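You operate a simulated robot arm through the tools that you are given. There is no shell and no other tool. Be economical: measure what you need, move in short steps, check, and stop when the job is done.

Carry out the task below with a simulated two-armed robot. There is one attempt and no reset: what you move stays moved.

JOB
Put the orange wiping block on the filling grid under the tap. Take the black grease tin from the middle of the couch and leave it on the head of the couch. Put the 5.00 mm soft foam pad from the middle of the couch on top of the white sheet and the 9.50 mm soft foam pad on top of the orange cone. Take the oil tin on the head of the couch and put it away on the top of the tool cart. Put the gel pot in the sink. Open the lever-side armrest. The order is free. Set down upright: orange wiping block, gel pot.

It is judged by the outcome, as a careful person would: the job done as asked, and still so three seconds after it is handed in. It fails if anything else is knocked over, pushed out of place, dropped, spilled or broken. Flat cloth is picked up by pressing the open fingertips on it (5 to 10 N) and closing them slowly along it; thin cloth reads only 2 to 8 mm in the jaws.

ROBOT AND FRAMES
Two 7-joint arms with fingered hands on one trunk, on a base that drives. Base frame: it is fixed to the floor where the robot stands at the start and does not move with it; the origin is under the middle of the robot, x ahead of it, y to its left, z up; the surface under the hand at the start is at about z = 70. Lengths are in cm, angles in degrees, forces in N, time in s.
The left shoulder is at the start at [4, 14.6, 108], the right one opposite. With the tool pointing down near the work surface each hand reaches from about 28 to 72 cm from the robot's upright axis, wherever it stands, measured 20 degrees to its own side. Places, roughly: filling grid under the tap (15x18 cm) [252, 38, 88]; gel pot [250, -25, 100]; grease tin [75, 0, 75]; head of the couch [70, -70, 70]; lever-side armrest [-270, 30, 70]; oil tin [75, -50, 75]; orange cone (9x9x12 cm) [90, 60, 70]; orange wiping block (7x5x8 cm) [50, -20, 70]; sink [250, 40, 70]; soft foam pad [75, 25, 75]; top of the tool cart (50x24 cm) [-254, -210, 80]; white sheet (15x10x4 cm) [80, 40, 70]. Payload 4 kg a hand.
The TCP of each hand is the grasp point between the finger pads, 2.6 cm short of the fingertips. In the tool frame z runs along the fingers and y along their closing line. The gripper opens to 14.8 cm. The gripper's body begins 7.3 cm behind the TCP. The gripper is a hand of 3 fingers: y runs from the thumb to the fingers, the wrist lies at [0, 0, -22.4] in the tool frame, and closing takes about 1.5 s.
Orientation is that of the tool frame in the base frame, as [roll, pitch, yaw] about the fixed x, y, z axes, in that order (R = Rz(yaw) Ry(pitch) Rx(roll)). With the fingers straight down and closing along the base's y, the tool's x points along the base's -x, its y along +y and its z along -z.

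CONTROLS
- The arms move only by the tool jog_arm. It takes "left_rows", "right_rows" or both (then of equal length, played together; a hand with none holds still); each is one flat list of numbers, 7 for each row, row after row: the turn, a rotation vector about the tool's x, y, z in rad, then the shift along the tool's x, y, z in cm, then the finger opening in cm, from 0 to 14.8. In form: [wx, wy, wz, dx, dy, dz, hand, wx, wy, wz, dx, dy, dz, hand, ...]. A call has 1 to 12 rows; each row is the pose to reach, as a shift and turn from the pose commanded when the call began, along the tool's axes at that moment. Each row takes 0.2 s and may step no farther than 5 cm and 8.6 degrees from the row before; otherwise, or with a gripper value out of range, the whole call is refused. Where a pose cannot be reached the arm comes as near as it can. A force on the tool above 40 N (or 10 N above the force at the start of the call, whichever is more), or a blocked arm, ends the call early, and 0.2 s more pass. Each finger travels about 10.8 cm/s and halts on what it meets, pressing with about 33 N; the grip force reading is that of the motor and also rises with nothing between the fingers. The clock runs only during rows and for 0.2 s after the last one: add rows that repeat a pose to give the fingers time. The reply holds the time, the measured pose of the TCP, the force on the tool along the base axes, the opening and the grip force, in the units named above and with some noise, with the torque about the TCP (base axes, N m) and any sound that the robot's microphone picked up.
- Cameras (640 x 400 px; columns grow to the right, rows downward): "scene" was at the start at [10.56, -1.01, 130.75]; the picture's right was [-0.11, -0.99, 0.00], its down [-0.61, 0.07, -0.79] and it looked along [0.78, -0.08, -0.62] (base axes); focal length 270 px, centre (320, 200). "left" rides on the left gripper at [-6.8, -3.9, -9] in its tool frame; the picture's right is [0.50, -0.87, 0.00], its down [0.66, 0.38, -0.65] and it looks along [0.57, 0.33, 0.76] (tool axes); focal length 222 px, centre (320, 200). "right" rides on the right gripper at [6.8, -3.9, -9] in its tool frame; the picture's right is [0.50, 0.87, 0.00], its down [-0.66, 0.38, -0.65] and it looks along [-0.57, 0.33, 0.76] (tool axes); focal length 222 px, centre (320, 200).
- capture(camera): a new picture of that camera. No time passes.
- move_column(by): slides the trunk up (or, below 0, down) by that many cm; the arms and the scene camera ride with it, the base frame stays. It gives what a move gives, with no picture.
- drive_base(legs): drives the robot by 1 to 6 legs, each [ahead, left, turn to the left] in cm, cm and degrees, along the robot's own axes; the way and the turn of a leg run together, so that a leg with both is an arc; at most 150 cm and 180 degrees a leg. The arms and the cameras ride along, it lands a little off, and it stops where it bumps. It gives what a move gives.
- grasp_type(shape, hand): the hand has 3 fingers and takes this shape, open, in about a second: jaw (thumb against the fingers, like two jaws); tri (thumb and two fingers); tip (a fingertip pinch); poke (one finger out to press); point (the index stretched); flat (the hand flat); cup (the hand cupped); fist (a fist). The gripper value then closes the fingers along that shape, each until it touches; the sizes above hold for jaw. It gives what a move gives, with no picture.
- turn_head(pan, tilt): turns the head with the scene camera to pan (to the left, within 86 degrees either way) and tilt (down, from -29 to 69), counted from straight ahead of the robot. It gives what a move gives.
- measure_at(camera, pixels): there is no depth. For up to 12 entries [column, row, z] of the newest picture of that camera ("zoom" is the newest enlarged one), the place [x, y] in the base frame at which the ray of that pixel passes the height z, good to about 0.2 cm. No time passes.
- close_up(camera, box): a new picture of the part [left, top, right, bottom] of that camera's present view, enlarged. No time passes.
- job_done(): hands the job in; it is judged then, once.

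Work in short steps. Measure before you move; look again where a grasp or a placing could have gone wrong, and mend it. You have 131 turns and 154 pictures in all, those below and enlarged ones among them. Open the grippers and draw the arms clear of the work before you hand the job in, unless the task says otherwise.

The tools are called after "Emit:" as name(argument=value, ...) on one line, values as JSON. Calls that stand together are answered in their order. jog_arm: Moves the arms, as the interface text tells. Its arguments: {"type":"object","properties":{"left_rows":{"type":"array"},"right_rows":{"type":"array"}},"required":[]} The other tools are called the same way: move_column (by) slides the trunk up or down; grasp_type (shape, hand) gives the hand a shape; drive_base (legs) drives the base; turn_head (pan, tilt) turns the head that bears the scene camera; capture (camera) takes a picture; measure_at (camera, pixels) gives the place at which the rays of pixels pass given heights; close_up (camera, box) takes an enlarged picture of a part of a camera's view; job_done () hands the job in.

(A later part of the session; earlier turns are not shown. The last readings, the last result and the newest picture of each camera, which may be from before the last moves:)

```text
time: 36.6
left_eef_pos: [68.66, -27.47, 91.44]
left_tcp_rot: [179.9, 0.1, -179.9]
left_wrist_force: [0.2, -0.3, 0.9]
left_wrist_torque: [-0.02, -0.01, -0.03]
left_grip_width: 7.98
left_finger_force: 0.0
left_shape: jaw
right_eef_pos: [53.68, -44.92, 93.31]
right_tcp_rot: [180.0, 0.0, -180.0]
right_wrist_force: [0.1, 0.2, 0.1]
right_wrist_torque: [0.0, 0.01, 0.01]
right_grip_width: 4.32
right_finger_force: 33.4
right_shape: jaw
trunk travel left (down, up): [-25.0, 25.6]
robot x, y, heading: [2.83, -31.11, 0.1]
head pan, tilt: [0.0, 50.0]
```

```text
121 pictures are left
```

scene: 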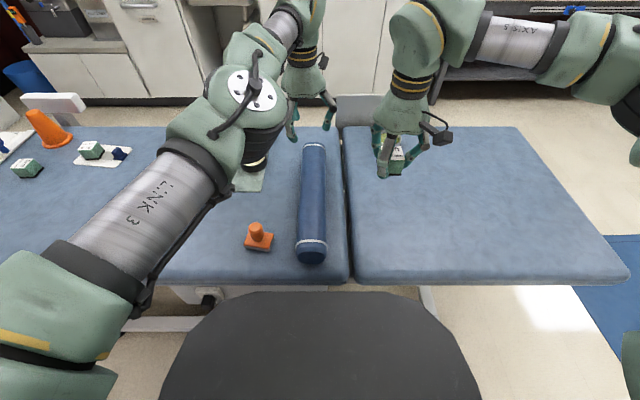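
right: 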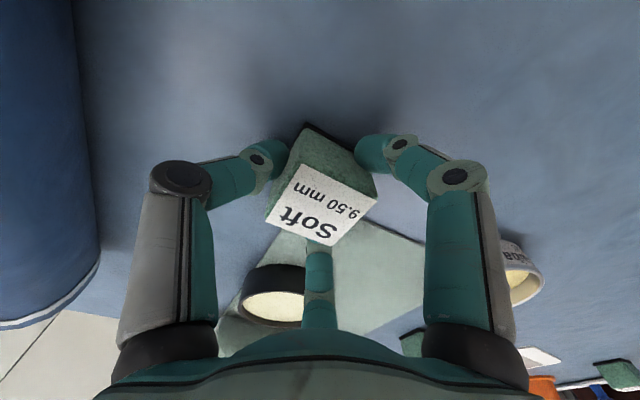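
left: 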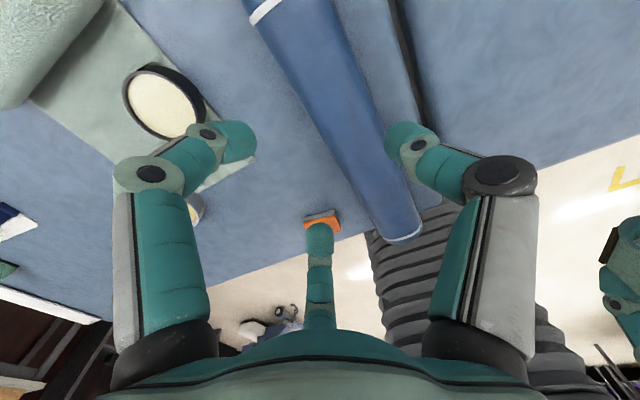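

I measure the block's base and knob.

Emit:
close_up(camera="scene", box=[220, 205, 340, 275])

Emit:
measure_at(camera="scene", pixels=[[256, 226, 78], [256, 228, 77], [244, 246, 70], [271, 250, 70], [258, 248, 70], [300, 240, 75], [312, 258, 70]])

```text
5.33 times, centred on (280, 240) of scene
```

zoom: 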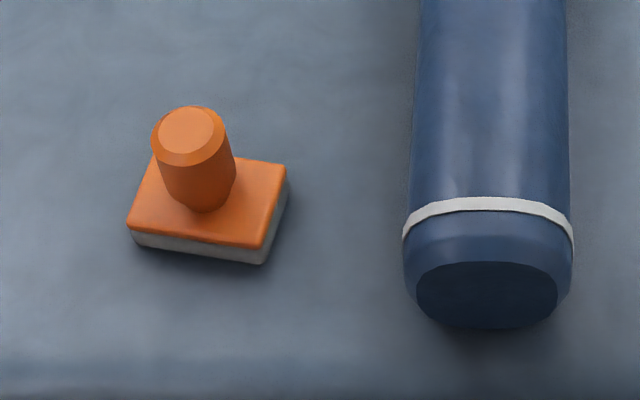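

```text
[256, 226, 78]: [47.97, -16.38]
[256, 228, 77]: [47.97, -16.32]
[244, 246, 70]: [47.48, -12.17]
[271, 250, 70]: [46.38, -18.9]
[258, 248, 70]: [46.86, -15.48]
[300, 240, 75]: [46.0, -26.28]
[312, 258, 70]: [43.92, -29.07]
```

The knob is at about (47.4,-16.2), 3.5 cm thick. I bring the left hand above it and look.

Emit:
jog_arm(left_rows=[0, 0, 0, 4, 2, 0, 8, 0, 0, 0, 8, 4, 0, 8, 0, 0, 0, 12, 6.5, 0, 8, 0, 0, 0, 16, 9, 0, 8, 0, 0, 0, 20, 11, 0, 8, 0, 0, 0, 21.2, 11.3, 0, 8, 0, 0, 0, 21.2, 11.3, 0, 8])

Emit:
capture(camera="left")

```text
time: 38.2
left_eef_pos: [68.79, -27.44, 91.43]
left_tcp_rot: [-179.9, 0.1, -179.9]
left_wrist_force: [-0.1, 0.2, 0.2]
left_wrist_torque: [-0.04, 0.01, 0.0]
left_grip_width: 7.97
left_finger_force: 0.1
left_shape: jaw
left hand out of reach, approached as far as the arm can: row 1, 2, 3, 4, 5, 6, 7
right_eef_pos: [53.76, -44.86, 93.39]
right_tcp_rot: [-180.0, 0.1, -180.0]
right_wrist_force: [-0.5, 0.4, 0.0]
right_wrist_torque: [0.01, 0.02, -0.02]
right_grip_width: 4.33
right_finger_force: 33.0
right_shape: jaw
trunk travel left (down, up): [-25.0, 25.6]
robot x, y, heading: [3.17, -30.64, -0.0]
head pan, tilt: [0.0, 50.0]
```

```text
119 pictures are left
```

left: 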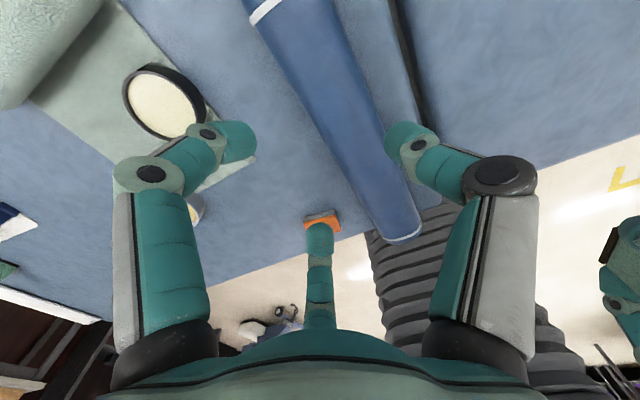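

The left arm is stuck in its stretched pose. I try a small downward and backward step to free it.

Emit:
jog_arm(left_rows=[0, 0, 0, 0, 0, 2, 8, 0, 0, 0, 0.5, 1, 4, 8, 0, 0, 0, 1.5, 2, 5, 8, 0, 0, 0, 3, 3, 5, 8, 0, 0, 0, 5, 4, 5, 8])

```text
time: 39.4
left_eef_pos: [69.33, -25.96, 86.55]
left_tcp_rot: [180.0, 0.0, -179.9]
left_wrist_force: [0.3, -0.4, 0.8]
left_wrist_torque: [0.01, 0.03, -0.03]
left_grip_width: 7.97
left_finger_force: 0.1
left_shape: jaw
left hand out of reach, approached as far as the arm can: row 2, 3, 4, 5
right_eef_pos: [53.78, -45.09, 93.27]
right_tcp_rot: [-180.0, 0.0, 180.0]
right_wrist_force: [0.2, 0.0, -1.6]
right_wrist_torque: [-0.02, -0.01, -0.05]
right_grip_width: 4.29
right_finger_force: 32.8
right_shape: jaw
trunk travel left (down, up): [-25.0, 25.6]
robot x, y, heading: [3.19, -31.07, -0.1]
head pan, tilt: [0.0, 50.0]
```

It moves down and to the left but not back, so a joint limit is near. I try outward (+y) and a bit up.

Emit:
jog_arm(left_rows=[0, 0, 0, 0, 2, 0, 8, 0, 0, 0, 0, 5, 0, 8, 0, 0, 0, 0, 8, 0, 8, 0, 0, 0, 0, 11, 0, 8, 0, 0, 0, 0, 14, 0, 8])

```text
time: 40.6
left_eef_pos: [71.46, -11.94, 86.34]
left_tcp_rot: [180.0, -0.1, -179.9]
left_wrist_force: [0.7, -1.0, -0.8]
left_wrist_torque: [0.02, -0.02, 0.01]
left_grip_width: 7.97
left_finger_force: 0.1
left_shape: jaw
left hand out of reach, approached as far as the arm can: row 1, 2, 3, 4, 5
right_eef_pos: [53.73, -44.94, 93.3]
right_tcp_rot: [-179.9, -0.1, 180.0]
right_wrist_force: [-0.3, -0.5, 0.4]
right_wrist_torque: [0.01, 0.02, -0.01]
right_grip_width: 4.29
right_finger_force: 33.2
right_shape: jaw
trunk travel left (down, up): [-25.0, 25.6]
robot x, y, heading: [3.11, -30.84, 0.0]
head pan, tilt: [0.0, 50.0]
```

The hand slides along a sphere 64 cm from the shoulder: the elbow is straight. I try a mixed motion inward-up-back with a tool tilt to let the elbow bend.

Emit:
jog_arm(left_rows=[0, 0.1, 0, 1, -2, -2, 8, 0, 0.2, 0, 3, -4, -4, 8, 0, 0.3, 0, 5, -6, -6, 8, 0, 0.4, 0, 8, -8, -8, 8, 0, 0.5, 0, 11, -8, -10, 8, 0, 0.5, 0, 14, -8, -10, 8])

```text
time: 42.0
left_eef_pos: [57.78, -19.51, 96.45]
left_tcp_rot: [-179.2, -27.9, -179.4]
left_wrist_force: [-3.9, -2.6, -2.9]
left_wrist_torque: [0.29, -0.14, -0.23]
left_grip_width: 7.98
left_finger_force: 0.1
left_shape: jaw
left hand out of reach, approached as far as the arm can: row 1, 2, 3, 4, 5
right_eef_pos: [53.57, -44.47, 93.61]
right_tcp_rot: [-179.7, 0.1, -179.8]
right_wrist_force: [-0.4, 1.2, 0.0]
right_wrist_torque: [-0.14, -0.02, -0.01]
right_grip_width: 4.28
right_finger_force: 33.0
right_shape: jaw
trunk travel left (down, up): [-25.0, 25.6]
robot x, y, heading: [3.23, -30.83, -0.1]
head pan, tilt: [0.0, 50.0]
```

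The elbow bent. I bring the tool upright again while moving above the block's knob at (47.4,-16.2).

Emit:
jog_arm(left_rows=[0, -0.1, 0, 1.2, 0.7, 2.1, 8, 0, -0.2, 0, 2.4, 1.4, 4.2, 8, 0, -0.3, 0, 3.6, 2.1, 6.3, 8, 0, -0.4, 0, 4.8, 2.8, 8.5, 8, 0, -0.5, 0, 6, 3.3, 10.7, 8, 0, -0.5, 0, 6, 3.3, 10.7, 8])

Emit:
capture(camera="left")

```text
time: 43.4
left_eef_pos: [47.02, -16.64, 89.65]
left_tcp_rot: [-179.9, 0.0, -179.9]
left_wrist_force: [-0.3, -0.2, -0.4]
left_wrist_torque: [0.04, 0.0, -0.02]
left_grip_width: 8.0
left_finger_force: 0.1
left_shape: jaw
right_eef_pos: [53.75, -44.97, 93.29]
right_tcp_rot: [-180.0, 0.0, -179.9]
right_wrist_force: [0.4, 0.4, -0.5]
right_wrist_torque: [0.04, -0.02, 0.01]
right_grip_width: 4.29
right_finger_force: 32.8
right_shape: jaw
trunk travel left (down, up): [-25.0, 25.6]
robot x, y, heading: [2.81, -30.96, -0.3]
head pan, tilt: [0.0, 50.0]
```

```text
118 pictures are left
```

left: 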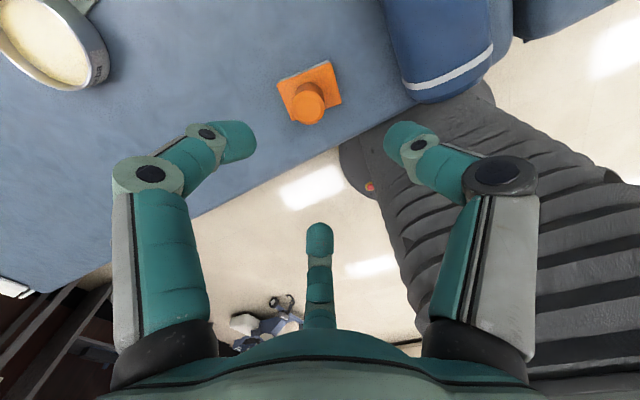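

I measure the knob top (310,112) from this camera.

Emit:
measure_at(camera="left", pixels=[[308, 116, 78], [308, 92, 78], [277, 80, 72], [331, 62, 72], [341, 97, 72], [308, 104, 78]])

Emit:
close_up(camera="left", box=[260, 40, 360, 140])

```text
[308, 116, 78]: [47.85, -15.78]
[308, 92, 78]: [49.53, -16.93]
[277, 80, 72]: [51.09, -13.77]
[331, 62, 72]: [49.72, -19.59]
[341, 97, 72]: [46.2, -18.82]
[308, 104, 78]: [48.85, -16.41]
```

```text
4.00 times, centred on (310, 90) of left
```

zoom: 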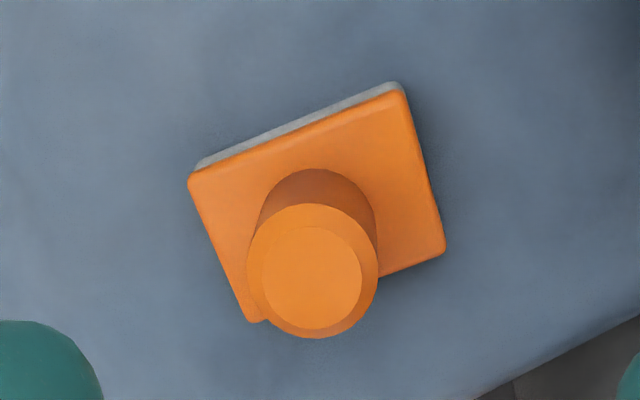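

The knob centre is (48.5,-16.2). I lower and grip the knob at z≈76.2.

Emit:
jog_arm(left_rows=[0, 0, 0, -1.5, 0.4, 4, 7, 0, 0, 0, -1.5, 0.4, 8, 7, 0, 0, 0, -1.5, 0.4, 11, 7, 0, 0, 0, -1.5, 0.4, 13, 7, 0, 0, 0, -1.5, 0.4, 13.4, 7, 0, 0, 0, -1.5, 0.4, 13.4, 5, 0, 0, 0, -1.5, 0.4, 13.4, 3, 0, 0, 0, -1.5, 0.4, 13.4, 2, 0, 0, 0, -1.5, 0.4, 13.4, 2, 0, 0, 0, -1.5, 0.4, 13.4, 2])

Emit:
capture(camera="left")

```text
time: 45.6
left_eef_pos: [48.43, -16.15, 76.5]
left_tcp_rot: [179.9, 0.0, -180.0]
left_wrist_force: [-0.4, -0.3, -0.6]
left_wrist_torque: [0.01, 0.01, 0.0]
left_grip_width: 2.52
left_finger_force: 32.6
left_shape: jaw
right_eef_pos: [53.76, -44.92, 93.33]
right_tcp_rot: [-180.0, 0.0, 179.9]
right_wrist_force: [0.2, -0.7, -0.5]
right_wrist_torque: [-0.02, 0.01, 0.03]
right_grip_width: 4.28
right_finger_force: 32.7
right_shape: jaw
trunk travel left (down, up): [-25.0, 25.6]
robot x, y, heading: [3.3, -30.96, 0.1]
head pan, tilt: [0.0, 50.0]
```

```text
116 pictures are left
```

left: 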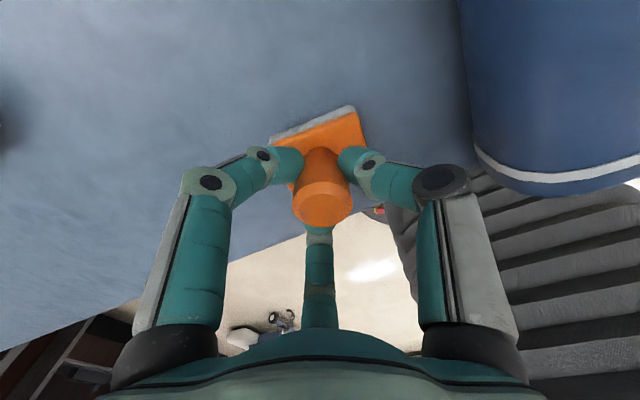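

Gripped the knob (2.5 cm, 32.6 N). I lift both hands to about z=100, then drive back, left past the couch's left end and turn to face it.

Emit:
jog_arm(left_rows=[0, 0, 0, 0, 0, -4, 2, 0, 0, 0, 0, 0, -8, 2, 0, 0, 0, 0, 0, -12, 2, 0, 0, 0, 0, 0, -16, 2, 0, 0, 0, 0, 0, -20, 2, 0, 0, 0, 0, 0, -24, 2], right_rows=[0, 0, 0, 1, 0, -1, 3, 0, 0, 0, 2, 0, -2, 3, 0, 0, 0, 3, 0, -3, 3, 0, 0, 0, 4, 0, -4, 3, 0, 0, 0, 5, 0, -5, 3, 0, 0, 0, 6, 0, -6, 3])

Emit:
drive_base(legs=[[-25, 0, 0], [0, 100, 0], [0, 70, 0], [0, 0, -90]])

Emit:
turn_head(pan=30, tilt=40)

Emit:
capture(camera="scene")

```text
time: 47.0
left_eef_pos: [48.41, -16.15, 100.61]
left_tcp_rot: [-180.0, 0.0, -179.8]
left_wrist_force: [-1.0, -0.3, -0.1]
left_wrist_torque: [0.0, -0.01, 0.01]
left_grip_width: 2.51
left_finger_force: 33.0
left_shape: jaw
right_eef_pos: [47.59, -44.95, 99.39]
right_tcp_rot: [-180.0, 0.1, 180.0]
right_wrist_force: [-0.1, 0.3, 0.5]
right_wrist_torque: [-0.01, -0.02, -0.02]
right_grip_width: 4.26
right_finger_force: 33.1
right_shape: jaw
trunk travel left (down, up): [-25.0, 25.6]
robot x, y, heading: [3.46, -30.94, -0.0]
head pan, tilt: [0.0, 50.0]
```

```text
time: 60.9
left_eef_pos: [-7.99, 94.57, 100.37]
left_tcp_rot: [-180.0, 0.1, 91.7]
left_wrist_force: [-0.1, -0.3, -0.5]
left_wrist_torque: [-0.01, 0.03, -0.01]
left_grip_width: 2.48
left_finger_force: 32.8
left_shape: jaw
right_eef_pos: [-36.9, 94.5, 99.48]
right_tcp_rot: [-180.0, 0.1, 91.6]
right_wrist_force: [0.2, 0.3, -0.2]
right_wrist_torque: [0.02, -0.02, 0.01]
right_grip_width: 4.26
right_finger_force: 32.8
right_shape: jaw
trunk travel left (down, up): [-25.0, 25.6]
robot x, y, heading: [-24.39, 139.44, -88.7]
head pan, tilt: [0.0, 50.0]
```

```text
time: 61.9
left_eef_pos: [-8.11, 94.69, 100.42]
left_tcp_rot: [-179.9, 0.1, 91.6]
left_wrist_force: [0.1, 0.3, -0.4]
left_wrist_torque: [0.02, -0.03, -0.01]
left_grip_width: 2.5
left_finger_force: 33.0
left_shape: jaw
right_eef_pos: [-36.89, 94.5, 99.47]
right_tcp_rot: [-180.0, -0.1, 91.6]
right_wrist_force: [1.0, -0.1, -0.7]
right_wrist_torque: [0.02, -0.02, 0.0]
right_grip_width: 4.27
right_finger_force: 32.5
right_shape: jaw
trunk travel left (down, up): [-25.0, 25.6]
robot x, y, heading: [-24.35, 139.42, -88.2]
head pan, tilt: [30.0, 40.0]
```

```text
115 pictures are left
```

scene: 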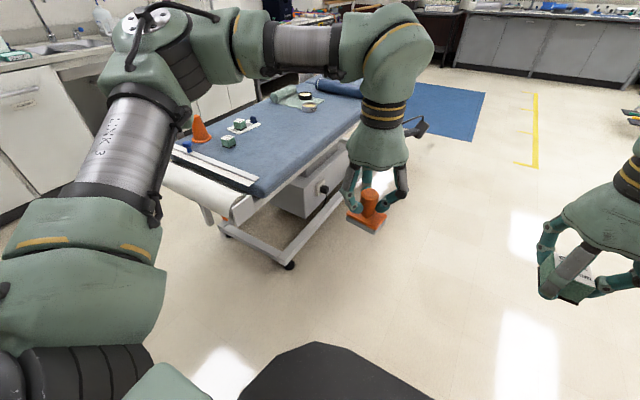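

The way is clear. I drive to the left (+x) by about 125 cm, facing the couch's left end.

Emit:
drive_base(legs=[[0, 0, -1.5], [0, 125, 0]])

Emit:
turn_head(pan=-10, tilt=50)

Emit:
capture(camera="scene")

```text
time: 68.5
left_eef_pos: [113.71, 93.59, 100.58]
left_tcp_rot: [180.0, 0.1, 89.7]
left_wrist_force: [0.3, -0.2, -0.3]
left_wrist_torque: [0.01, 0.0, 0.0]
left_grip_width: 2.52
left_finger_force: 32.3
left_shape: jaw
right_eef_pos: [84.91, 94.72, 99.42]
right_tcp_rot: [180.0, -0.1, 89.5]
right_wrist_force: [0.4, 0.2, 1.1]
right_wrist_torque: [0.01, 0.0, 0.0]
right_grip_width: 4.27
right_finger_force: 32.8
right_shape: jaw
trunk travel left (down, up): [-25.0, 25.6]
robot x, y, heading: [99.09, 139.29, -90.4]
head pan, tilt: [30.0, 40.0]
```

```text
time: 69.5
left_eef_pos: [113.65, 93.49, 100.37]
left_tcp_rot: [179.9, 0.1, 89.5]
left_wrist_force: [0.1, 0.7, -0.4]
left_wrist_torque: [-0.01, 0.0, -0.02]
left_grip_width: 2.51
left_finger_force: 33.1
left_shape: jaw
right_eef_pos: [84.79, 94.62, 99.31]
right_tcp_rot: [180.0, 0.0, 89.5]
right_wrist_force: [-0.1, 0.5, -0.9]
right_wrist_torque: [0.0, -0.04, 0.03]
right_grip_width: 4.27
right_finger_force: 33.4
right_shape: jaw
trunk travel left (down, up): [-25.0, 25.6]
robot x, y, heading: [99.31, 139.03, -90.6]
head pan, tilt: [-10.0, 50.0]
```

```text
114 pictures are left
```

scene: 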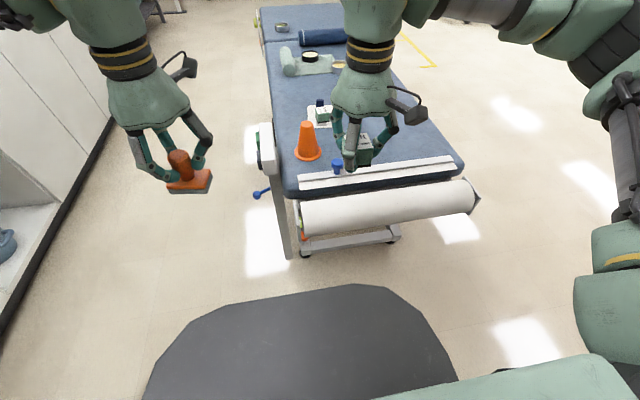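

The cone top is at (307,124). I drive 26 cm ahead and measure again.

Emit:
drive_base(legs=[[26, 0, 0]])

Emit:
capture(camera="scene")

Emit:
capture(camera="right")

```text
time: 71.4
left_eef_pos: [113.55, 67.19, 100.51]
left_tcp_rot: [180.0, 0.0, 89.6]
left_wrist_force: [-0.5, -0.3, -0.3]
left_wrist_torque: [0.03, -0.02, -0.01]
left_grip_width: 2.53
left_finger_force: 33.0
left_shape: jaw
right_eef_pos: [84.8, 68.15, 99.34]
right_tcp_rot: [180.0, 0.0, 89.6]
right_wrist_force: [0.3, 0.2, 0.2]
right_wrist_torque: [-0.02, -0.01, 0.05]
right_grip_width: 4.25
right_finger_force: 32.9
right_shape: jaw
trunk travel left (down, up): [-25.0, 25.6]
robot x, y, heading: [98.55, 112.64, -90.4]
head pan, tilt: [-10.0, 50.0]
```

```text
113 pictures are left
```

scene: 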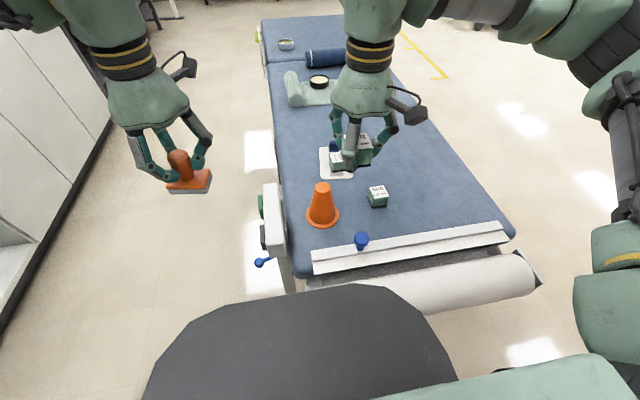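

```text
112 pictures are left
```

right: 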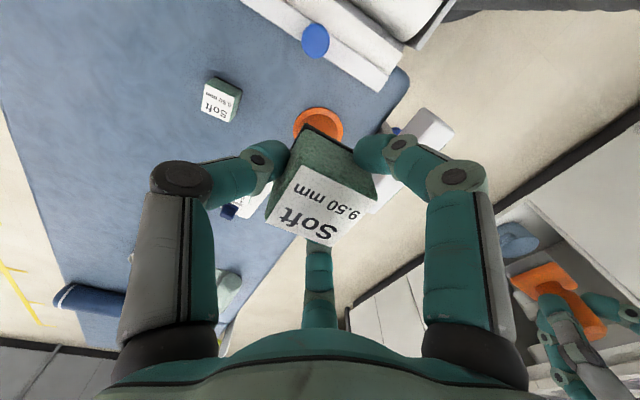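

Emit:
measure_at(camera="scene", pixels=[[322, 187, 82], [315, 186, 82], [329, 186, 82], [322, 182, 82], [322, 192, 82], [323, 218, 70]])

Emit:
close_up(camera="scene", box=[280, 165, 380, 235])

```text
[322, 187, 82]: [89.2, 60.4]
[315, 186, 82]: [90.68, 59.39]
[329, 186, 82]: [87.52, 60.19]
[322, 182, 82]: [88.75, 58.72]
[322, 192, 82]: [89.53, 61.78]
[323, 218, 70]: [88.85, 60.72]
```

```text
5.71 times, centred on (330, 200) of scene
```

zoom: 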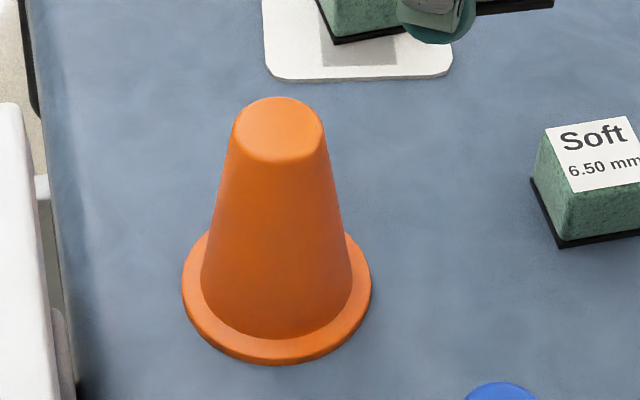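

The cone's top is flat, about 3.6 cm wide. I cross-check its position with the right camera's view of its base rim.

Emit:
measure_at(camera="right", pixels=[[294, 127, 70], [344, 127, 70], [319, 107, 70], [298, 115, 70], [339, 115, 70]])

Emit:
close_up(camera="right", box=[260, 80, 380, 160])

```text
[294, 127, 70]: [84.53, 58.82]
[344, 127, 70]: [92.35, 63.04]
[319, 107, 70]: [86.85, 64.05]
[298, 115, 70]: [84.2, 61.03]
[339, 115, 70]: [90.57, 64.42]
```

```text
5.00 times, centred on (320, 120) of right
```

zoom: 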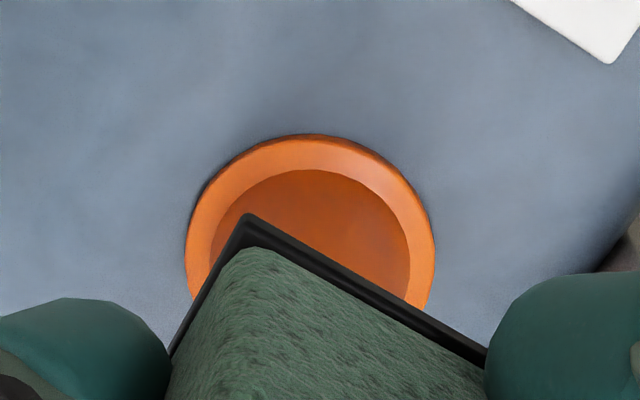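

The cone centre is about (88.8,60.3). I move the right hand over it at z≈88 and check.

Emit:
jog_arm(right_rows=[0, 0, 0, -2.6, 1.35, 1, 3, 0, 0, 0, -5.2, 2.7, 2, 3, 0, 0, 0, -7.82, 4.05, 3, 3, 0, 0, 0, -7.82, 4.05, 7, 3, 0, 0, 0, -7.82, 4.05, 10.5, 3, 0, 0, 0, -7.82, 4.05, 11.5, 3, 0, 0, 0, -7.82, 4.05, 11.5, 3])

Emit:
close_up(camera="scene", box=[260, 130, 400, 230])

Emit:
capture(camera="right")

```text
time: 73.0
left_eef_pos: [113.54, 67.13, 100.5]
left_tcp_rot: [-180.0, 0.1, 89.5]
left_wrist_force: [-0.3, 0.0, -0.1]
left_wrist_torque: [-0.01, -0.01, 0.0]
left_grip_width: 2.52
left_finger_force: 33.3
left_shape: jaw
right_eef_pos: [88.84, 60.35, 87.77]
right_tcp_rot: [180.0, 0.1, 89.6]
right_wrist_force: [-1.1, 0.5, 0.2]
right_wrist_torque: [-0.02, -0.03, 0.0]
right_grip_width: 4.24
right_finger_force: 33.4
right_shape: jaw
trunk travel left (down, up): [-25.0, 25.6]
robot x, y, heading: [98.95, 112.95, -90.6]
head pan, tilt: [-10.0, 50.0]
```

```text
4.00 times, centred on (330, 180) of scene
```

zoom: 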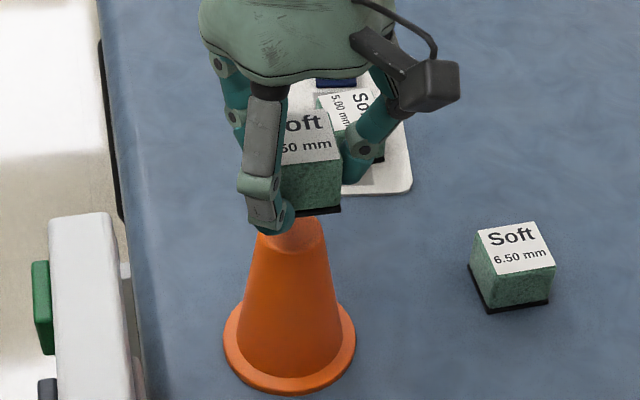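

```text
108 pictures are left
```

right: 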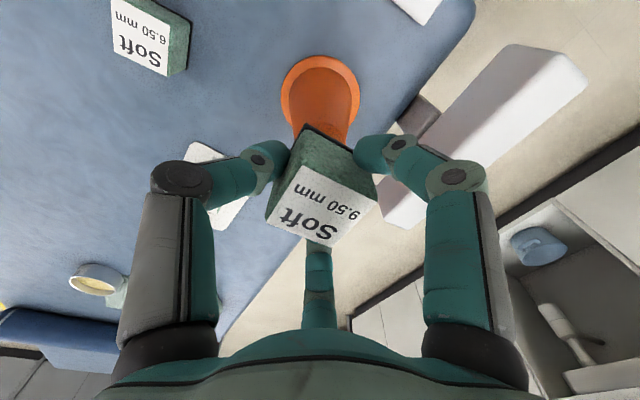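

In the scene zoom the pad seems about 1 cm off in x from the cone. I measure the rim again with the right camera.

Emit:
measure_at(camera="right", pixels=[[281, 93, 70], [360, 93, 70], [320, 55, 70], [319, 206, 88.6], [319, 206, 87.8]])

Emit:
close_up(camera="right", box=[260, 40, 400, 140])

Emit:
capture(camera="scene")

Emit:
measure_at(camera="scene", pixels=[[332, 183, 84.6], [345, 182, 84.6], [322.5, 187.5, 82], [316, 228, 70], [349, 213, 70]])

```text
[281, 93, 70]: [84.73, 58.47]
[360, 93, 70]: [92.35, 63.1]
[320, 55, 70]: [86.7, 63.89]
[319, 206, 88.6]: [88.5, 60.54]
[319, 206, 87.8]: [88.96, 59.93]
```

```text
4.00 times, centred on (330, 90) of right
```

zoom: 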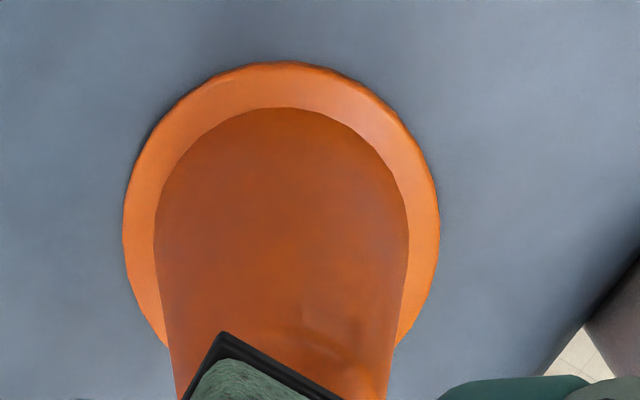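

```text
106 pictures are left
```

scene: 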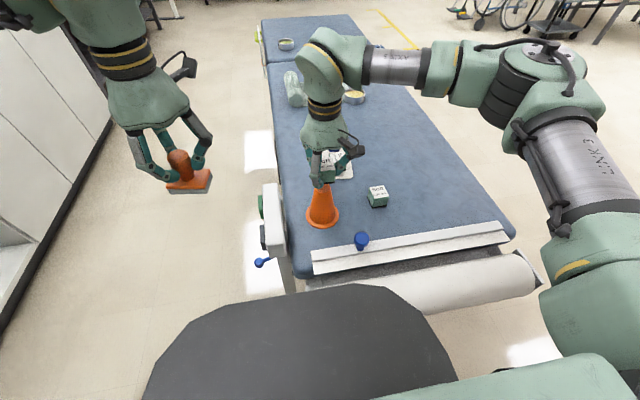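

```text
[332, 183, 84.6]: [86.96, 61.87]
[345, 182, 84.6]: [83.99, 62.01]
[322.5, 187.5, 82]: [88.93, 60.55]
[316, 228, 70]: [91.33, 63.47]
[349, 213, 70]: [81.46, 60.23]
```

The estimates agree within half a cm; I correct +0.4 in x, -0.15 in y, and lower to contact at about z=85.2.

Emit:
jog_arm(right_rows=[0, 0, 0, -0.15, 0.4, 0.5, 3, 0, 0, 0, -0.15, 0.4, 1.5, 3, 0, 0, 0, -0.15, 0.4, 2.1, 3, 0, 0, 0, -0.15, 0.4, 2.4, 3, 0, 0, 0, -0.15, 0.4, 2.6, 3, 0, 0, 0, -0.15, 0.4, 2.6, 3])

Emit:
close_up(camera="scene", box=[280, 150, 370, 220])

```text
time: 74.4
left_eef_pos: [113.61, 67.12, 100.48]
left_tcp_rot: [-180.0, 0.0, 89.6]
left_wrist_force: [0.3, -0.1, -1.5]
left_wrist_torque: [0.02, -0.03, -0.01]
left_grip_width: 2.53
left_finger_force: 32.9
left_shape: jaw
right_eef_pos: [89.15, 60.18, 85.34]
right_tcp_rot: [179.9, 0.0, 89.6]
right_wrist_force: [0.0, -0.6, 0.2]
right_wrist_torque: [0.0, 0.0, 0.0]
right_grip_width: 4.26
right_finger_force: 33.1
right_shape: jaw
trunk travel left (down, up): [-25.0, 25.6]
robot x, y, heading: [98.46, 112.58, -90.3]
head pan, tilt: [-10.0, 50.0]
```

```text
5.71 times, centred on (325, 185) of scene
```

zoom: 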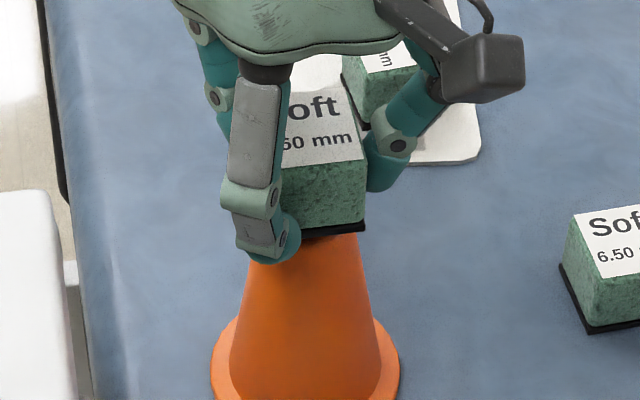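

I measure the pad's bottom front edge and the cone in this view before release.

Emit:
measure_at(camera="zoom", pixels=[[366, 230, 82.2], [305, 240, 82.2], [307, 217, 82], [305, 300, 76]])

Emit:
close_up(camera="right", box=[250, 40, 410, 250])

```text
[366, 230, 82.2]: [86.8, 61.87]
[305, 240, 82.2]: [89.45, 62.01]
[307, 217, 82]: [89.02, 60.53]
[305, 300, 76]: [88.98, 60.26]
```

```text
1.90 times, centred on (330, 145) of right
```

zoom: 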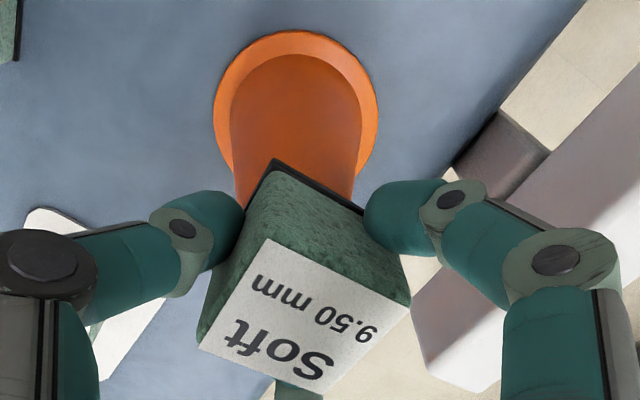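

The pad's centre is about (88.8,60.0) against the cone's (89.0,60.4). I shift by that and lower to contact.

Emit:
jog_arm(right_rows=[0, 0, 0, 0.35, 0.2, 0, 3, 0, 0, 0, 0.35, 0.2, 0.15, 3, 0, 0, 0, 0.35, 0.2, 0.3, 3, 0, 0, 0, 0.35, 0.2, 0.3, 3])

```text
time: 75.4
left_eef_pos: [113.5, 67.13, 100.42]
left_tcp_rot: [-180.0, 0.2, 89.7]
left_wrist_force: [0.2, 0.8, -0.9]
left_wrist_torque: [-0.01, 0.04, -0.01]
left_grip_width: 2.51
left_finger_force: 33.1
left_shape: jaw
right_eef_pos: [89.41, 60.54, 84.96]
right_tcp_rot: [-179.9, 0.0, 89.6]
right_wrist_force: [0.0, -0.1, -0.3]
right_wrist_torque: [-0.02, 0.02, 0.01]
right_grip_width: 4.26
right_finger_force: 32.9
right_shape: jaw
trunk travel left (down, up): [-25.0, 25.6]
robot x, y, heading: [99.15, 112.59, -90.3]
head pan, tilt: [-10.0, 50.0]
```

No contact yet; I go down a further 0.4 cm in small steps.

Emit:
jog_arm(right_rows=[0, 0, 0, 0, 0, 0.1, 3, 0, 0, 0, 0, 0, 0.2, 3, 0, 0, 0, 0, 0, 0.3, 3, 0, 0, 0, 0, 0, 0.4, 3])

```text
time: 76.4
left_eef_pos: [113.53, 67.19, 100.46]
left_tcp_rot: [-179.9, 0.1, 89.6]
left_wrist_force: [-0.3, -0.3, -0.5]
left_wrist_torque: [0.02, 0.01, 0.01]
left_grip_width: 2.5
left_finger_force: 33.0
left_shape: jaw
right_eef_pos: [89.34, 60.52, 84.48]
right_tcp_rot: [179.9, 0.0, 89.7]
right_wrist_force: [-0.1, -0.2, 0.2]
right_wrist_torque: [0.01, 0.0, -0.02]
right_grip_width: 4.23
right_finger_force: 33.4
right_shape: jaw
trunk travel left (down, up): [-25.0, 25.6]
robot x, y, heading: [99.12, 112.75, -90.3]
head pan, tilt: [-10.0, 50.0]
```

Emit:
close_up(camera="scene", box=[280, 150, 370, 220])

Emit:
jog_arm(right_rows=[0, 0, 0, 0, 0, 0.1, 3, 0, 0, 0, 0, 0, 0.2, 3, 0, 0, 0, 0, 0, 0.3, 3, 0, 0, 0, 0, 0, 0.3, 3])

```text
5.71 times, centred on (325, 185) of scene
```

zoom: 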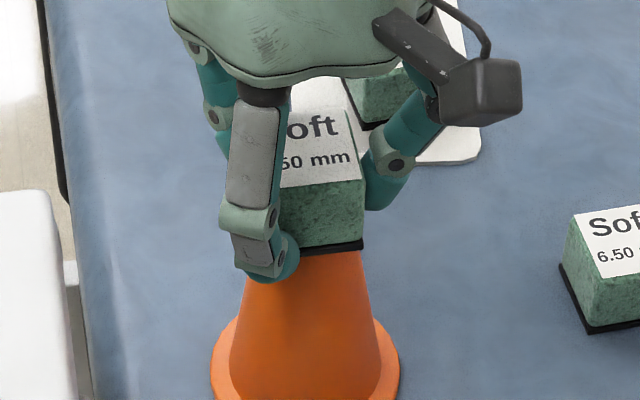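

```text
time: 77.4
left_eef_pos: [113.38, 67.22, 100.47]
left_tcp_rot: [179.9, 0.2, 89.7]
left_wrist_force: [0.4, 0.6, -0.5]
left_wrist_torque: [-0.02, 0.0, -0.02]
left_grip_width: 2.49
left_finger_force: 33.0
left_shape: jaw
right_eef_pos: [89.32, 60.7, 84.22]
right_tcp_rot: [180.0, 0.0, 89.6]
right_wrist_force: [0.3, 0.6, -0.8]
right_wrist_torque: [0.0, -0.02, -0.03]
right_grip_width: 4.25
right_finger_force: 32.7
right_shape: jaw
trunk travel left (down, up): [-25.0, 25.6]
robot x, y, heading: [98.97, 112.43, -90.2]
head pan, tilt: [-10.0, 50.0]
```

Still free; I keep lowering in 0.15 cm steps, stopping at contact.

Emit:
jog_arm(right_rows=[0, 0, 0, 0, 0, 0.15, 3, 0, 0, 0, 0, 0, 0.3, 3, 0, 0, 0, 0, 0, 0.45, 3, 0, 0, 0, 0, 0, 0.6, 3])

Emit:
close_up(camera="scene", box=[280, 150, 370, 220])

```text
time: 78.4
left_eef_pos: [113.49, 67.43, 100.7]
left_tcp_rot: [-179.9, 0.2, 89.5]
left_wrist_force: [-0.3, 0.3, -0.9]
left_wrist_torque: [-0.04, -0.01, 0.01]
left_grip_width: 2.51
left_finger_force: 32.8
left_shape: jaw
right_eef_pos: [89.36, 60.58, 84.18]
right_tcp_rot: [179.9, 0.3, 89.4]
right_wrist_force: [-3.0, -0.8, 22.3]
right_wrist_torque: [-0.01, 0.12, 0.03]
right_grip_width: 4.33
right_finger_force: 32.9
right_shape: jaw
trunk travel left (down, up): [-25.0, 25.6]
robot x, y, heading: [98.82, 112.62, -90.6]
head pan, tilt: [-10.0, 50.0]
```

```text
5.71 times, centred on (325, 185) of scene
```

zoom: 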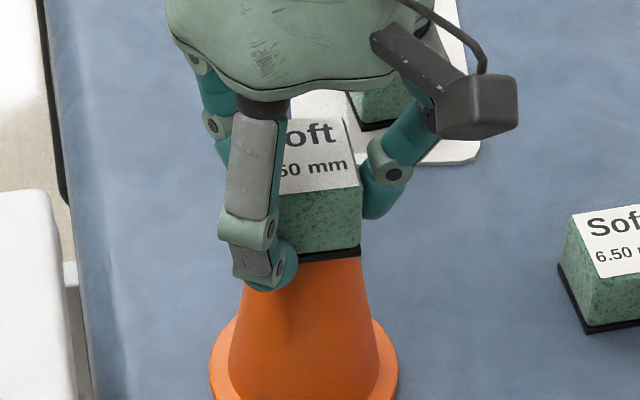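

Contact at 22 N. I relieve it by 0.4 cm, open slowly and rise straight up.

Emit:
jog_arm(right_rows=[0, 0, 0, 0, 0, -0.4, 3, 0, 0, 0, 0, 0, -0.4, 4.5, 0, 0, 0, 0, 0, -0.4, 5.5, 0, 0, 0, 0, 0, -0.4, 7, 0, 0, 0, 0, 0, -0.4, 8, 0, 0, 0, 0, 0, -0.4, 9, 0, 0, 0, 0, 0, -2, 9, 0, 0, 0, 0, 0, -5, 9, 0, 0, 0, 0, 0, -9, 9, 0, 0, 0, 0, 0, -13, 9])

Emit:
close_up(camera="scene", box=[280, 150, 370, 220])

Emit:
capture(camera="right")

```text
time: 80.6
left_eef_pos: [113.61, 67.26, 100.56]
left_tcp_rot: [-179.9, 0.2, 89.6]
left_wrist_force: [-0.3, 0.1, -0.6]
left_wrist_torque: [-0.02, 0.03, 0.02]
left_grip_width: 2.51
left_finger_force: 33.3
left_shape: jaw
right_eef_pos: [89.39, 60.51, 96.71]
right_tcp_rot: [-179.9, -0.1, 89.5]
right_wrist_force: [-0.6, 1.0, 0.4]
right_wrist_torque: [-0.03, -0.03, -0.02]
right_grip_width: 8.95
right_finger_force: 0.0
right_shape: jaw
trunk travel left (down, up): [-25.0, 25.6]
robot x, y, heading: [98.94, 112.24, -90.4]
head pan, tilt: [-10.0, 50.0]
```

```text
5.71 times, centred on (325, 185) of scene
```

zoom: 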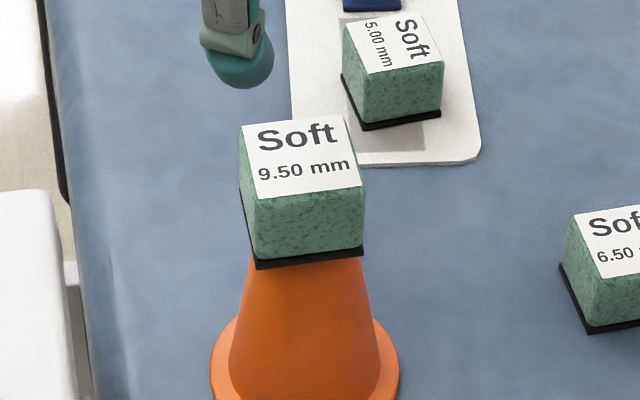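

```text
100 pictures are left
```

right: 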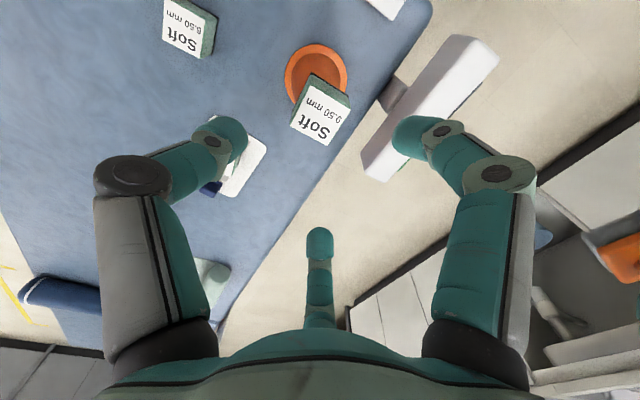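

The pad stands well centred on the cone. Now I drive clear and turn toward the sink.

Emit:
drive_base(legs=[[-15, 0, 0], [0, 50, 0], [0, 0, 90], [0, -87, 0]])

Emit:
turn_head(pan=0, tilt=25)

Emit:
capture(camera="scene")

```text
time: 92.6
left_eef_pos: [194.51, 54.91, 100.45]
left_tcp_rot: [-180.0, 0.1, -179.9]
left_wrist_force: [0.5, -0.6, -0.8]
left_wrist_torque: [0.01, -0.01, 0.02]
left_grip_width: 2.51
left_finger_force: 32.8
left_shape: jaw
right_eef_pos: [201.45, 30.82, 96.54]
right_tcp_rot: [-180.0, 0.0, 180.0]
right_wrist_force: [0.4, 0.5, -1.0]
right_wrist_torque: [0.02, 0.0, 0.05]
right_grip_width: 8.93
right_finger_force: 0.1
right_shape: jaw
trunk travel left (down, up): [-25.0, 25.6]
robot x, y, heading: [149.1, 40.34, 0.1]
head pan, tilt: [-10.0, 50.0]
```

```text
time: 93.5
left_eef_pos: [194.65, 55.03, 100.48]
left_tcp_rot: [-179.9, 0.1, -179.9]
left_wrist_force: [0.4, -1.0, -1.0]
left_wrist_torque: [-0.02, 0.03, 0.01]
left_grip_width: 2.51
left_finger_force: 33.4
left_shape: jaw
right_eef_pos: [201.58, 30.78, 96.6]
right_tcp_rot: [-180.0, 0.0, -179.9]
right_wrist_force: [-0.3, -0.9, -0.7]
right_wrist_torque: [-0.01, -0.03, 0.02]
right_grip_width: 8.97
right_finger_force: 0.1
right_shape: jaw
trunk travel left (down, up): [-25.0, 25.6]
robot x, y, heading: [149.17, 39.82, -0.1]
head pan, tilt: [0.0, 25.0]
```

```text
99 pictures are left
```

scene: 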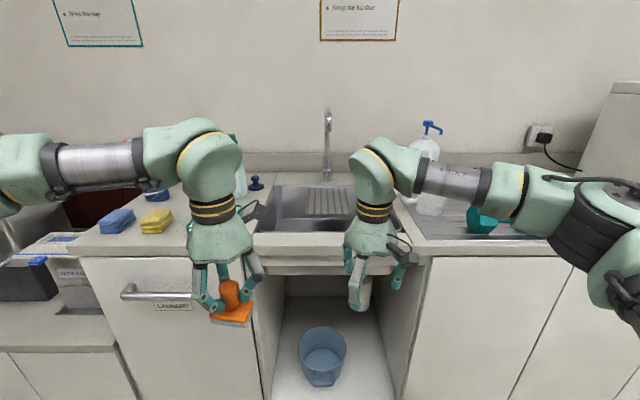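

I enlarge the sink and the counter to its right.

Emit:
close_up(camera="scene", box=[240, 100, 400, 260])

Emit:
measure_at(camera="scene", pixels=[[308, 212, 86], [352, 212, 86], [310, 190, 86], [350, 190, 86], [330, 232, 90], [328, 180, 90], [255, 232, 90], [385, 232, 90]])

Emit:
turn_head(pan=-45, tilt=15)

Emit:
capture(camera="scene")

```text
2.50 times, centred on (320, 180) of scene
```

zoom: 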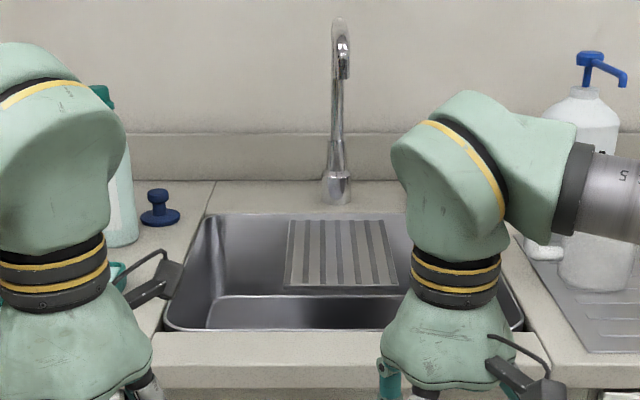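

```text
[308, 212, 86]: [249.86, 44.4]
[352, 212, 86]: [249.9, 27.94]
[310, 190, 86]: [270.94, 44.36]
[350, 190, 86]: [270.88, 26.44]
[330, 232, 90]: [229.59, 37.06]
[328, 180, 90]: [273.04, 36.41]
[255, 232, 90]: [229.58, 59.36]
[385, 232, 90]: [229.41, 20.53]
```

```text
time: 94.6
left_eef_pos: [194.63, 54.99, 100.56]
left_tcp_rot: [-180.0, 0.1, -179.9]
left_wrist_force: [-0.4, 0.1, -0.5]
left_wrist_torque: [-0.02, -0.04, -0.01]
left_grip_width: 2.49
left_finger_force: 33.0
left_shape: jaw
right_eef_pos: [201.49, 30.89, 96.64]
right_tcp_rot: [179.9, 0.0, 180.0]
right_wrist_force: [-0.7, 0.0, 0.2]
right_wrist_torque: [-0.02, 0.01, 0.0]
right_grip_width: 8.94
right_finger_force: 0.2
right_shape: jaw
trunk travel left (down, up): [-25.0, 25.6]
robot x, y, heading: [149.61, 40.2, -0.2]
head pan, tilt: [-45.0, 15.0]
```

```text
97 pictures are left
```

scene: 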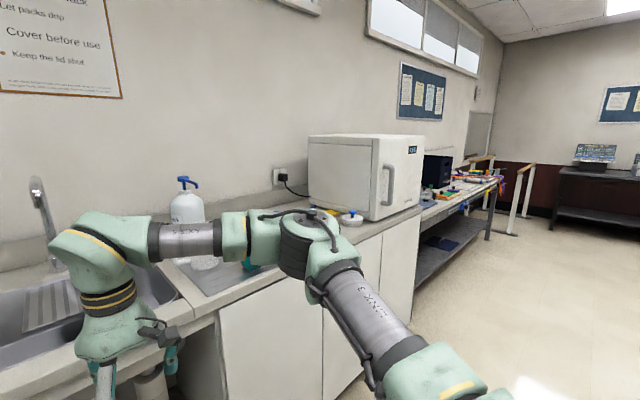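

The grid lies in the sink. I raise the trunk 8 cm for safety and drive 38 cm ahead toward the counter.

Emit:
move_column(by=8)

Emit:
drive_base(legs=[[38, 0, 0]])

Emit:
turn_head(pan=0, tilt=40)

Emit:
capture(camera="scene")

Emit:
capture(camera="right")

```text
time: 95.8
left_eef_pos: [194.61, 55.13, 108.37]
left_tcp_rot: [180.0, 0.1, -179.9]
left_wrist_force: [-0.6, 0.1, -1.1]
left_wrist_torque: [0.01, -0.01, 0.01]
left_grip_width: 2.51
left_finger_force: 33.0
left_shape: jaw
right_eef_pos: [201.5, 30.89, 104.48]
right_tcp_rot: [179.9, 0.0, 180.0]
right_wrist_force: [-0.6, 0.0, -0.9]
right_wrist_torque: [0.01, -0.03, -0.04]
right_grip_width: 8.94
right_finger_force: 0.1
right_shape: jaw
trunk travel left (down, up): [-33.0, 17.6]
robot x, y, heading: [149.49, 40.18, 0.0]
head pan, tilt: [-45.0, 15.0]
```

```text
time: 98.1
left_eef_pos: [232.38, 54.1, 108.5]
left_tcp_rot: [180.0, 0.1, 179.3]
left_wrist_force: [-0.1, -0.5, -0.7]
left_wrist_torque: [0.0, 0.02, 0.01]
left_grip_width: 2.49
left_finger_force: 32.9
left_shape: jaw
right_eef_pos: [238.9, 30.03, 104.62]
right_tcp_rot: [179.9, 0.0, 179.4]
right_wrist_force: [-0.2, 0.3, 0.3]
right_wrist_torque: [0.01, -0.01, 0.0]
right_grip_width: 8.98
right_finger_force: 0.1
right_shape: jaw
trunk travel left (down, up): [-33.0, 17.6]
robot x, y, heading: [186.79, 39.86, -0.8]
head pan, tilt: [-45.0, 15.0]
```

```text
time: 99.3
left_eef_pos: [232.31, 54.08, 108.34]
left_tcp_rot: [-180.0, 0.1, 179.3]
left_wrist_force: [0.0, 0.1, -0.4]
left_wrist_torque: [0.01, 0.0, 0.03]
left_grip_width: 2.49
left_finger_force: 32.9
left_shape: jaw
right_eef_pos: [238.9, 29.85, 104.46]
right_tcp_rot: [-180.0, 0.0, 179.2]
right_wrist_force: [-0.3, 0.5, -0.4]
right_wrist_torque: [-0.03, 0.0, 0.0]
right_grip_width: 8.93
right_finger_force: 0.0
right_shape: jaw
trunk travel left (down, up): [-33.0, 17.6]
robot x, y, heading: [186.95, 39.73, -0.6]
head pan, tilt: [0.0, 40.0]
```

```text
96 pictures are left
```

scene: 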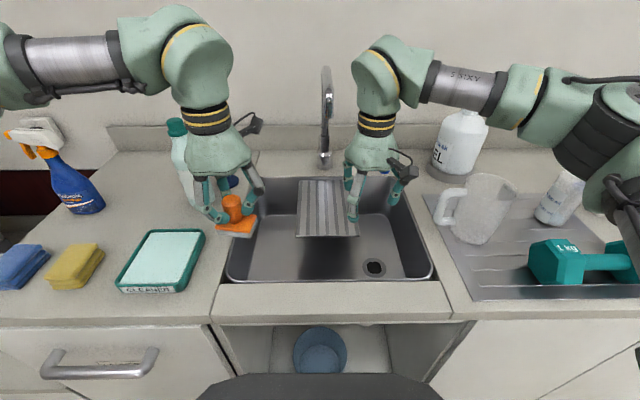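

```text
95 pictures are left
```

right: 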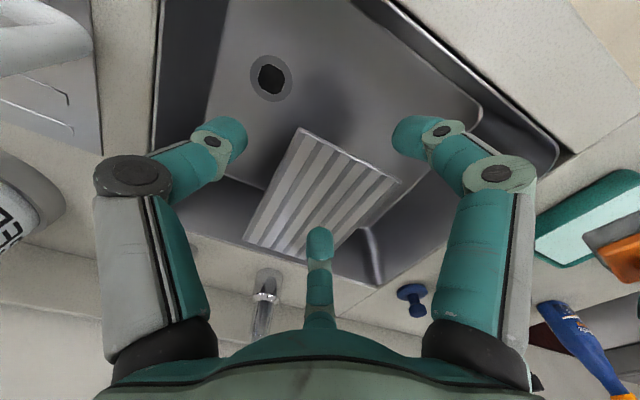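

I measure the grid's corners from both cameras at z=88 and at neighbouring heights to fix its height.

Emit:
measure_at(camera="right", pixels=[[301, 128, 88], [401, 183, 88], [244, 240, 88], [301, 128, 84], [401, 183, 84], [244, 240, 84]])

Emit:
measure_at(camera="scene", pixels=[[297, 235, 88], [359, 235, 88], [300, 180, 88], [297, 235, 84], [359, 235, 84], [300, 180, 84], [325, 165, 90], [325, 290, 90], [230, 280, 90], [430, 280, 90]])

Emit:
close_up(camera="scene", box=[220, 150, 440, 300])

```text
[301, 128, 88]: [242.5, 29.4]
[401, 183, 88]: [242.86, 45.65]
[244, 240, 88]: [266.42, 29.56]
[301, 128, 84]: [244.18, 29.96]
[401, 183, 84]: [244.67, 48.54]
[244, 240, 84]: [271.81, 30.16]
```

```text
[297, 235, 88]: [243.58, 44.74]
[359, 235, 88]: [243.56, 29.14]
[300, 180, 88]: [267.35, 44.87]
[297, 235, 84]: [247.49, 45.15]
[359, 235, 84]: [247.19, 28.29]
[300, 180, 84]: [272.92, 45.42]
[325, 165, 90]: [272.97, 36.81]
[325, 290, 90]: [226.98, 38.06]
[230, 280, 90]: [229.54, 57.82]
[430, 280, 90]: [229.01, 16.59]
```

```text
2.67 times, centred on (330, 225) of scene
```

zoom: 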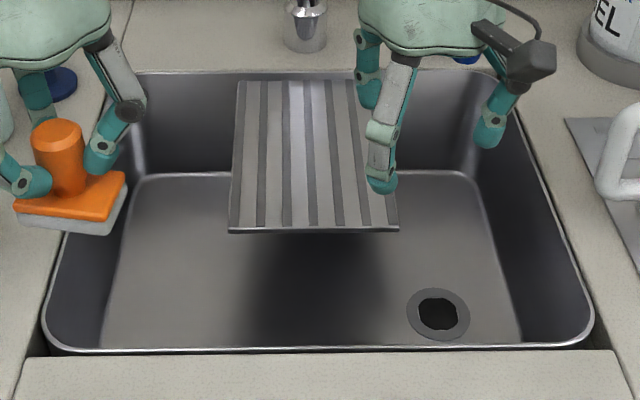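

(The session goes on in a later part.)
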